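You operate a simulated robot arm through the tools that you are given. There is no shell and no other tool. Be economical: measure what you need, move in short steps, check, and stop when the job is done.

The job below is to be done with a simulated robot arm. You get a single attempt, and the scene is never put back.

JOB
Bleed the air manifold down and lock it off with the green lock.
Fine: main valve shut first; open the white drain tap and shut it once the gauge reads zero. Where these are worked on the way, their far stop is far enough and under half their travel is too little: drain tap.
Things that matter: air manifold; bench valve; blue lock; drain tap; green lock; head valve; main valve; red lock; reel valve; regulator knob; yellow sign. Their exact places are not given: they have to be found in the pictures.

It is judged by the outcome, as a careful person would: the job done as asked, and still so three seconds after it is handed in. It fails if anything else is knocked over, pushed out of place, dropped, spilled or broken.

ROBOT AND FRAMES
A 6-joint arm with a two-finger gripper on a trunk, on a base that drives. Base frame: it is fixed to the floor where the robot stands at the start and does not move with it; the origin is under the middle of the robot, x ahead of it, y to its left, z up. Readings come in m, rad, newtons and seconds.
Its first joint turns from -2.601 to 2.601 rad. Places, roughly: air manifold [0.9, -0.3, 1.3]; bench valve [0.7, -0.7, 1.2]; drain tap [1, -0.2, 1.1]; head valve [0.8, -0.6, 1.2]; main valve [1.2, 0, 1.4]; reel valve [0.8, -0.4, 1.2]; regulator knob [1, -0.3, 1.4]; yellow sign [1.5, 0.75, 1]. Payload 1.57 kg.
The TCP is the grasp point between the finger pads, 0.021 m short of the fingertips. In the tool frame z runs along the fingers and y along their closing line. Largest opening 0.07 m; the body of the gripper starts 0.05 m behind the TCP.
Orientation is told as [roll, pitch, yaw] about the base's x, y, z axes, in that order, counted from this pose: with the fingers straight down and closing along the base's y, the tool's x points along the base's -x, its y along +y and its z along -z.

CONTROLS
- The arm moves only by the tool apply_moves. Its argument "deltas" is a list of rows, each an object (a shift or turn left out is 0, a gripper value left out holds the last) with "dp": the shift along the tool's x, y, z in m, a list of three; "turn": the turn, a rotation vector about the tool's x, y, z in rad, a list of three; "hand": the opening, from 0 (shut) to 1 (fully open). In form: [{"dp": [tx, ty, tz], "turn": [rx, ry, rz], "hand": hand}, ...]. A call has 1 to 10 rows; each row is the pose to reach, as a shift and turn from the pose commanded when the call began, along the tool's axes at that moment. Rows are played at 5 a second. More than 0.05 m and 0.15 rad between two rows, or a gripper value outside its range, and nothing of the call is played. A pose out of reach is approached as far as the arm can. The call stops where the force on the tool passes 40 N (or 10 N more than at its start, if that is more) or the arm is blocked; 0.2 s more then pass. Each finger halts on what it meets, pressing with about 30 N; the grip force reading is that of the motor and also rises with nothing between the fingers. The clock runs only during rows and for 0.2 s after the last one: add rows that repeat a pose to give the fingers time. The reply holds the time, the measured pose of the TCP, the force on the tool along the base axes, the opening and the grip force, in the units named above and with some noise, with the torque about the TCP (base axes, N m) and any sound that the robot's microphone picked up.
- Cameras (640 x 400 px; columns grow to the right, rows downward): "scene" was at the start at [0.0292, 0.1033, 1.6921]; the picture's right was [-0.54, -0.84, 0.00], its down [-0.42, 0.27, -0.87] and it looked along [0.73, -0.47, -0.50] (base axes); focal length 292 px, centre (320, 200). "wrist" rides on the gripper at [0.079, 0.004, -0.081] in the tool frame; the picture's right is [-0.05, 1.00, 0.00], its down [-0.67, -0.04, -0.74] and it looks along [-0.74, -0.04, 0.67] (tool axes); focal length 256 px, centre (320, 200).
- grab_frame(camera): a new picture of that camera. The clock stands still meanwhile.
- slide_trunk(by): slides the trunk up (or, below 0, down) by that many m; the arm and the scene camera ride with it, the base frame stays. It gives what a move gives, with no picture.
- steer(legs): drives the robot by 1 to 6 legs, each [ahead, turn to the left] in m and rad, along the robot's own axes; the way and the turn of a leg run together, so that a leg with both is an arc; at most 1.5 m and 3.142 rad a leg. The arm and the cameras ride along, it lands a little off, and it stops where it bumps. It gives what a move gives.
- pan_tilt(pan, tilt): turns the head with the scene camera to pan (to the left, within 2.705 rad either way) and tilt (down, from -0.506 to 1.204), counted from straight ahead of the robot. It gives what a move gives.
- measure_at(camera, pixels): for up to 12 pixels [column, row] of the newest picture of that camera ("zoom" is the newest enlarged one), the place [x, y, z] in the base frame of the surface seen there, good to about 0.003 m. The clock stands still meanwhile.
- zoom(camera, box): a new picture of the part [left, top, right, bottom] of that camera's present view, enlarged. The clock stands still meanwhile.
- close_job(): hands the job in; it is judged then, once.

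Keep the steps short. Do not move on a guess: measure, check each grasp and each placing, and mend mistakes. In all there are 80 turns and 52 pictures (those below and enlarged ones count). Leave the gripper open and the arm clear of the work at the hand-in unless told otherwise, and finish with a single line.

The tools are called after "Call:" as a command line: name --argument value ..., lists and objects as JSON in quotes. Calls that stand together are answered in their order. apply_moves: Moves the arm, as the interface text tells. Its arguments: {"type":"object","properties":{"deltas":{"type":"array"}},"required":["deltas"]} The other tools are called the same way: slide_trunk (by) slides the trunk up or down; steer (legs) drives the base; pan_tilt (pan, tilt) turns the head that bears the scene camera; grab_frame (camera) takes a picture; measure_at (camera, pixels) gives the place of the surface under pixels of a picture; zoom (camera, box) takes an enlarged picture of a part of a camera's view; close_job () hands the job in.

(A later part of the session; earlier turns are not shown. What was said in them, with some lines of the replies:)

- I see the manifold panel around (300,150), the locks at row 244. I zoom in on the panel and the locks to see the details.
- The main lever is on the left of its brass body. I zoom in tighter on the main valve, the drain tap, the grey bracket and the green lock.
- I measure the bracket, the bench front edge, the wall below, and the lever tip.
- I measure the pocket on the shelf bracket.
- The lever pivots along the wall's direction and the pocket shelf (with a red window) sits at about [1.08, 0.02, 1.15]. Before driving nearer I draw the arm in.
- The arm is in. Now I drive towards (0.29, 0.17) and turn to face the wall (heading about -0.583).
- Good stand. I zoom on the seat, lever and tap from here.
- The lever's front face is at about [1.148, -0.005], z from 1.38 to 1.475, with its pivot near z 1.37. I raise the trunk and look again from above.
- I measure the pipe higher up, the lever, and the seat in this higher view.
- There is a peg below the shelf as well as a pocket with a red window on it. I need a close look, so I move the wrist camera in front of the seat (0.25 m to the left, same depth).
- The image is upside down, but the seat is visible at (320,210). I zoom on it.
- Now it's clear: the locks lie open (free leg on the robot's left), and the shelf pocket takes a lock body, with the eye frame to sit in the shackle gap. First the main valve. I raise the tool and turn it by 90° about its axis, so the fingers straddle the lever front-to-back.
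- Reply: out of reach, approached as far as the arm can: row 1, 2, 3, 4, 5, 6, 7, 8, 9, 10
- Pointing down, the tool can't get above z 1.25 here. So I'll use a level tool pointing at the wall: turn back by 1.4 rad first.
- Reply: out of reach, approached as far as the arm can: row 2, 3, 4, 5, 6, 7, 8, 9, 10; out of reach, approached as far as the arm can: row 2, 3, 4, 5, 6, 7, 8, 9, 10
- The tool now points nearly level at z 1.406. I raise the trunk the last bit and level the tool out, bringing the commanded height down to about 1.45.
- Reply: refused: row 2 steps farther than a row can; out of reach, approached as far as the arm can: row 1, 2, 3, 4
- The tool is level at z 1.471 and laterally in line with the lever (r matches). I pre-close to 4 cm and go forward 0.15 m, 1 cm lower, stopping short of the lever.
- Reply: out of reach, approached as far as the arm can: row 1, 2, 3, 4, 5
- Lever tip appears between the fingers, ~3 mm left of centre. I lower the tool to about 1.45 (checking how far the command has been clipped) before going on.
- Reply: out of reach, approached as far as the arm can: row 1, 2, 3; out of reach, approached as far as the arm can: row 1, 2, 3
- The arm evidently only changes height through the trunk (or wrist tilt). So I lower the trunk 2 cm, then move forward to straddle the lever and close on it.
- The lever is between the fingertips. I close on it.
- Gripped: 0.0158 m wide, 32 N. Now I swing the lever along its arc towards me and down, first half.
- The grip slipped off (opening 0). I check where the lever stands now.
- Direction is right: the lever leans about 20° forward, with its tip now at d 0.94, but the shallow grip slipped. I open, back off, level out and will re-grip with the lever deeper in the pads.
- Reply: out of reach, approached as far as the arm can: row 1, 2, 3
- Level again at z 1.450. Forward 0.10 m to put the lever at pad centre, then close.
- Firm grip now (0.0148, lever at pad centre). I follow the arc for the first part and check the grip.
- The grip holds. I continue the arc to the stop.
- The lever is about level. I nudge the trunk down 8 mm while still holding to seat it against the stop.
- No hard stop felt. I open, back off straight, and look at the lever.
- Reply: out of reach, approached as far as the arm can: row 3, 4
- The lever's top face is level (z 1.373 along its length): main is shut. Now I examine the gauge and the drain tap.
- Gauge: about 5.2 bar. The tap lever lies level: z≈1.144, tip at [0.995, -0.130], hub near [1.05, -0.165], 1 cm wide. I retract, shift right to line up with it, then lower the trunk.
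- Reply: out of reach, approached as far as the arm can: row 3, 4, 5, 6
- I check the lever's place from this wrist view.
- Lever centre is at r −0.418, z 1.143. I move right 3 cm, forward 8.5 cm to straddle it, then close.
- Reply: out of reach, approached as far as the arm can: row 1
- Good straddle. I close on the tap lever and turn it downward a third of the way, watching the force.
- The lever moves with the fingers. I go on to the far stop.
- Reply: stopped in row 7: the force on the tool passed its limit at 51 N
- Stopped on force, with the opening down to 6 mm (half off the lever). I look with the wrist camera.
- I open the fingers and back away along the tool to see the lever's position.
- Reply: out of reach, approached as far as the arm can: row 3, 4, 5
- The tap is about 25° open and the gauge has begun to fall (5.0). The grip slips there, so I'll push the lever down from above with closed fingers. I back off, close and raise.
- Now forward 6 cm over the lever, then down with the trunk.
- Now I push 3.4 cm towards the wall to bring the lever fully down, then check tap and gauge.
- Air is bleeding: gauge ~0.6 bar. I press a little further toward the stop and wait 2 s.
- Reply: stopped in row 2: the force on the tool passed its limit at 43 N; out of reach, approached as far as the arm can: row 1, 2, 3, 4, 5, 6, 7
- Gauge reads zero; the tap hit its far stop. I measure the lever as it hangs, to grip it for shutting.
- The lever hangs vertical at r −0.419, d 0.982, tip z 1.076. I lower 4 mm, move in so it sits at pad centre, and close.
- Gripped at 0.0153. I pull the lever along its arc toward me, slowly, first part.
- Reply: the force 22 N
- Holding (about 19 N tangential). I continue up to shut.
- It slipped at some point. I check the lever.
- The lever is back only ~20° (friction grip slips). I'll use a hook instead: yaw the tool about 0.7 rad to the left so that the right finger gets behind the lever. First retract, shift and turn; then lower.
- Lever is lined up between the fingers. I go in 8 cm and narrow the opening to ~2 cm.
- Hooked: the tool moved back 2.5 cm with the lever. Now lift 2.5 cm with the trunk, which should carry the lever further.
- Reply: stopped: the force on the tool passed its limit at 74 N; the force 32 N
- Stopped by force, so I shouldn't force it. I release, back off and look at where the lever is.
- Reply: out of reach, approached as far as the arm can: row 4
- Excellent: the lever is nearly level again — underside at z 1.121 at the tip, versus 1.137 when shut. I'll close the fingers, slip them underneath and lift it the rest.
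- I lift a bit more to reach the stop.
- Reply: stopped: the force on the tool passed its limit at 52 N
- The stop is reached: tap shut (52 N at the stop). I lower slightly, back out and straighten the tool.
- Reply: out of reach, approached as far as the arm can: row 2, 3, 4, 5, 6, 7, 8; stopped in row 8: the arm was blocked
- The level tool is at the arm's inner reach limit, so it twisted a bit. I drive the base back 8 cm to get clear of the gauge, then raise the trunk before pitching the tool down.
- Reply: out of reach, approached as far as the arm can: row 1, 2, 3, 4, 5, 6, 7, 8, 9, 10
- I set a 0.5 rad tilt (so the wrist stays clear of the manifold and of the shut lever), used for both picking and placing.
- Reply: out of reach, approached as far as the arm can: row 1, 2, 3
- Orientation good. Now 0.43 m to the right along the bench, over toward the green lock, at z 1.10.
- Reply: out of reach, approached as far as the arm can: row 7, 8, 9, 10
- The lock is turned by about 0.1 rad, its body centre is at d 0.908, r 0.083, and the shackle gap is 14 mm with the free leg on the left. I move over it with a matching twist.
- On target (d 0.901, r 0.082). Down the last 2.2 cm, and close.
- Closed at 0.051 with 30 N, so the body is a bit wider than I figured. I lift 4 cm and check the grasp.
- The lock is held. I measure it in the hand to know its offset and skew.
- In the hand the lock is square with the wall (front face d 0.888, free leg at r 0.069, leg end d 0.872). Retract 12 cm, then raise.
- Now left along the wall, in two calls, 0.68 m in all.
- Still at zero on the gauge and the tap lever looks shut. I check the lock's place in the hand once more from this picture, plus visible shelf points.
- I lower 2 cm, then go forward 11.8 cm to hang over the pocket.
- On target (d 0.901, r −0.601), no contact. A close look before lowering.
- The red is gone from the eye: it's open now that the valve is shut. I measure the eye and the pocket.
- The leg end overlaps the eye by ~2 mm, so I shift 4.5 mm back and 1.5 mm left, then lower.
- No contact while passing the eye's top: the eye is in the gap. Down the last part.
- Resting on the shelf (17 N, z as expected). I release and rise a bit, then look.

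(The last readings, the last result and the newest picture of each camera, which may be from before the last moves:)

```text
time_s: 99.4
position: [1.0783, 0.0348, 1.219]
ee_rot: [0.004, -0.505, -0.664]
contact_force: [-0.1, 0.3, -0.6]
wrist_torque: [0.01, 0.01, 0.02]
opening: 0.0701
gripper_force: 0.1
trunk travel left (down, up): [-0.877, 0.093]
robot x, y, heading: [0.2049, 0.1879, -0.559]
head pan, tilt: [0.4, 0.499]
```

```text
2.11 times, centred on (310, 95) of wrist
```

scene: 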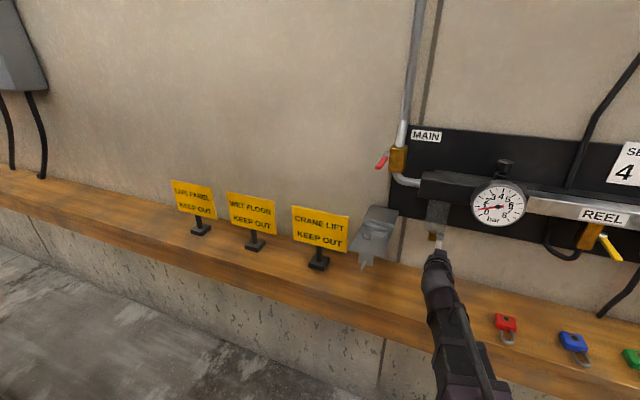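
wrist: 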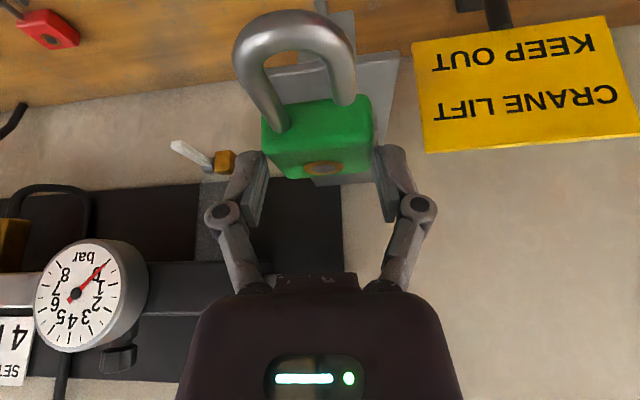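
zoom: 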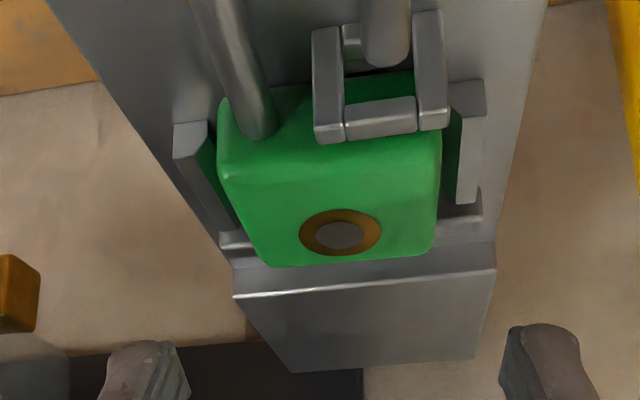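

The lock lies in the pocket with the free leg in front of the eye, aligned. Now I close the fingers, back off to in front of the shackle and square the tool.

Call:
apply_moves --deltas '[{"dp": [0.0276, -0.0034, -0.0152], "hand": 0}, {"dp": [0.0552, -0.0067, -0.0303], "turn": [-0.0255, 0, -0.047]}, {"dp": [0.0828, -0.0101, -0.0455], "turn": [-0.051, 0, -0.094]}, {"dp": [0.0828, -0.0101, -0.0455], "turn": [-0.051, 0, -0.094]}]'

Call:
slide_trunk --by -0.0415

```text
time_s: 100.4
position: [0.9984, 0.0855, 1.2185]
ee_rot: [0.003, -0.506, -0.559]
contact_force: [0.7, -0.2, 0.3]
wrist_torque: [0.01, 0.02, 0.0]
opening: 0.0
gripper_force: 28.4
trunk travel left (down, up): [-0.877, 0.093]
robot x, y, heading: [0.2091, 0.1889, -0.563]
head pan, tilt: [0.4, 0.499]
```

```text
time_s: 101.3
position: [0.9976, 0.086, 1.1775]
ee_rot: [0.004, -0.505, -0.558]
contact_force: [-0.7, -0.7, 0.0]
wrist_torque: [0.02, -0.04, 0.0]
opening: 0.0
gripper_force: 28.9
trunk travel left (down, up): [-0.835, 0.135]
robot x, y, heading: [0.2031, 0.1896, -0.569]
head pan, tilt: [0.4, 0.499]
5 turns are left
```

In front of the shackle bow, at its height. I push towards the wall until it closes.

Call:
apply_moves --deltas '[{"dp": [-0.0088, 0, 0.0048]}, {"dp": [-0.0175, 0, 0.0097]}, {"dp": [-0.0245, 0, 0.0136]}, {"dp": [-0.0315, 0, 0.0174]}, {"dp": [-0.0368, 0, 0.0203]}, {"dp": [-0.042, 0, 0.0232]}, {"dp": [-0.0472, 0, 0.0261]}, {"dp": [-0.0525, 0, 0.029]}, {"dp": [-0.0578, 0, 0.0319]}, {"dp": [-0.063, 0, 0.0348]}]'

Call:
zoom --camera "wrist" --box '[240, 40, 400, 220]'

```text
time_s: 102.7
position: [1.0301, 0.065, 1.1755]
ee_rot: [0.005, -0.488, -0.561]
contact_force: [-13.0, 8.6, -3.2]
wrist_torque: [0.21, 0.22, 0.04]
opening: 0.0061
gripper_force: 28.2
trunk travel left (down, up): [-0.835, 0.135]
robot x, y, heading: [0.2069, 0.1907, -0.569]
head pan, tilt: [0.4, 0.499]
stopped in row 7: the force on the tool passed its limit at 45 N (the readings are from after the stop); the commanded pose is now the measured one
```

```text
2.22 times, centred on (320, 130) of wrist
4 turns are left
```

zoom: 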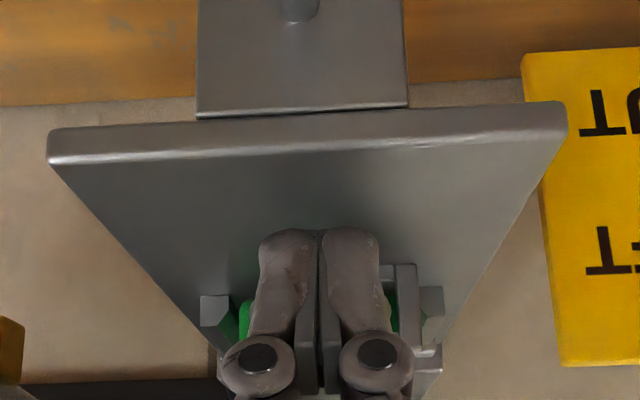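

The bow wedged the fingertips 6 mm apart. I back off 1.2 cm, shift 5 mm so that one finger meets the bow squarely, and push again, several times.

Call:
apply_moves --deltas '[{"dp": [0.0105, 0, -0.0058], "hand": 0}, {"dp": [0.0105, 0.005, -0.0058]}, {"dp": [0.0105, 0.005, -0.0058]}, {"dp": [0, 0.005, 0]}, {"dp": [-0.005, 0.005, 0.0028]}, {"dp": [-0.01, 0.005, 0.0055]}, {"dp": [-0.015, 0.005, 0.0083]}, {"dp": [-0.02, 0.005, 0.011]}, {"dp": [-0.025, 0.005, 0.0138]}, {"dp": [-0.03, 0.005, 0.0166]}]'

Call:
apply_moves --deltas '[{"dp": [-0.006, 0, 0.0033]}, {"dp": [-0.012, 0, 0.0066]}, {"dp": [-0.018, 0, 0.01]}, {"dp": [-0.024, 0, 0.0133]}]'

Call:
apply_moves --deltas '[{"dp": [-0.02, 0, 0.011]}, {"dp": [-0.04, 0, 0.022]}]'

Call:
measure_at --camera "zoom" --pixels '[[245, 325], [215, 305], [405, 285], [390, 310]]'

```text
time_s: 103.9
position: [1.0321, 0.0676, 1.1756]
ee_rot: [0.004, -0.478, -0.565]
contact_force: [-14.3, 8.4, -5.3]
wrist_torque: [0.18, 0.17, 0.02]
opening: 0.006
gripper_force: 28.9
trunk travel left (down, up): [-0.835, 0.135]
robot x, y, heading: [0.2122, 0.1862, -0.567]
head pan, tilt: [0.4, 0.499]
stopped in row 6: the force on the tool passed its limit at 45 N (the readings are from after the stop); the commanded pose is now the measured one
```

```text
time_s: 104.3
position: [1.0337, 0.0689, 1.1736]
ee_rot: [0.003, -0.466, -0.562]
contact_force: [-12.6, 7.9, -3.6]
wrist_torque: [0.19, 0.11, 0.02]
opening: 0.0059
gripper_force: 28.4
trunk travel left (down, up): [-0.835, 0.135]
robot x, y, heading: [0.2046, 0.1918, -0.566]
head pan, tilt: [0.4, 0.499]
stopped in row 2: the force on the tool passed its limit at 47 N (the readings are from after the stop); the commanded pose is now the measured one
```

```text
time_s: 104.7
position: [1.0341, 0.0689, 1.1725]
ee_rot: [0.004, -0.449, -0.563]
contact_force: [-15.3, 10.5, -3.1]
wrist_torque: [0.12, 0.19, -0.02]
opening: 0.006
gripper_force: 28.3
trunk travel left (down, up): [-0.835, 0.135]
robot x, y, heading: [0.2094, 0.1925, -0.566]
head pan, tilt: [0.4, 0.499]
stopped in row 1: the force on the tool passed its limit at 57 N (the readings are from after the stop); the commanded pose is now the measured one
```

```text
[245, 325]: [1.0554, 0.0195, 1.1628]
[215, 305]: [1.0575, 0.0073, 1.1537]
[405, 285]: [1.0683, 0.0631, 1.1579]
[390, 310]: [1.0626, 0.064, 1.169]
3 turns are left
```

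The tip stops hard at the same place each time, 27 mm from the lock's front face (it was ~46 mm before), so the shackle has gone in about 2 cm. I open, retract and use the last picture to verify.

Call:
apply_moves --deltas '[{"hand": 0.6}, {"hand": 0.6}, {"dp": [0.027, 0, -0.013]}, {"dp": [0.054, 0, -0.026]}, {"dp": [0.081, 0, -0.039], "hand": 1}, {"dp": [0.081, 0, -0.039], "hand": 1}]'

Call:
slide_trunk --by 0.05

Call:
zoom --camera "wrist" --box '[230, 40, 420, 240]'

```text
time_s: 106.1
position: [0.9596, 0.1134, 1.1728]
ee_rot: [0.004, -0.454, -0.562]
contact_force: [-0.3, -0.4, -0.1]
wrist_torque: [0.03, 0.0, 0.02]
opening: 0.0701
gripper_force: 0.1
trunk travel left (down, up): [-0.835, 0.135]
robot x, y, heading: [0.2127, 0.1863, -0.565]
head pan, tilt: [0.4, 0.499]
```

```text
time_s: 107.0
position: [0.9599, 0.1131, 1.2228]
ee_rot: [0.003, -0.454, -0.563]
contact_force: [0.4, 0.8, 0.0]
wrist_torque: [0.04, 0.0, 0.04]
opening: 0.0699
gripper_force: 0.1
trunk travel left (down, up): [-0.885, 0.085]
robot x, y, heading: [0.2098, 0.1905, -0.569]
head pan, tilt: [0.4, 0.499]
```

```text
2.00 times, centred on (325, 140) of wrist
2 turns are left
```

zoom: 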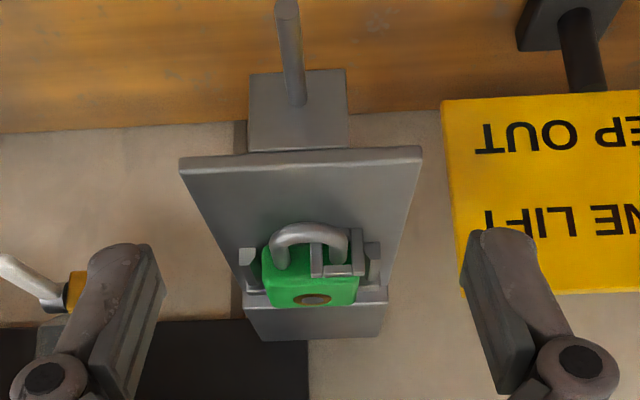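

The picture shows the shackle closed through the eye with the lock seated. The tap lever is level, the gripper is open, and the arm is clear of the work. I hand the job in.

Call:
close_job

```text
The job is handed in.
```

The main valve is shut, the manifold is bled to zero, the drain tap is shut again, and the green lock is closed through the lock-off eye on the shelf bracket below the main valve.
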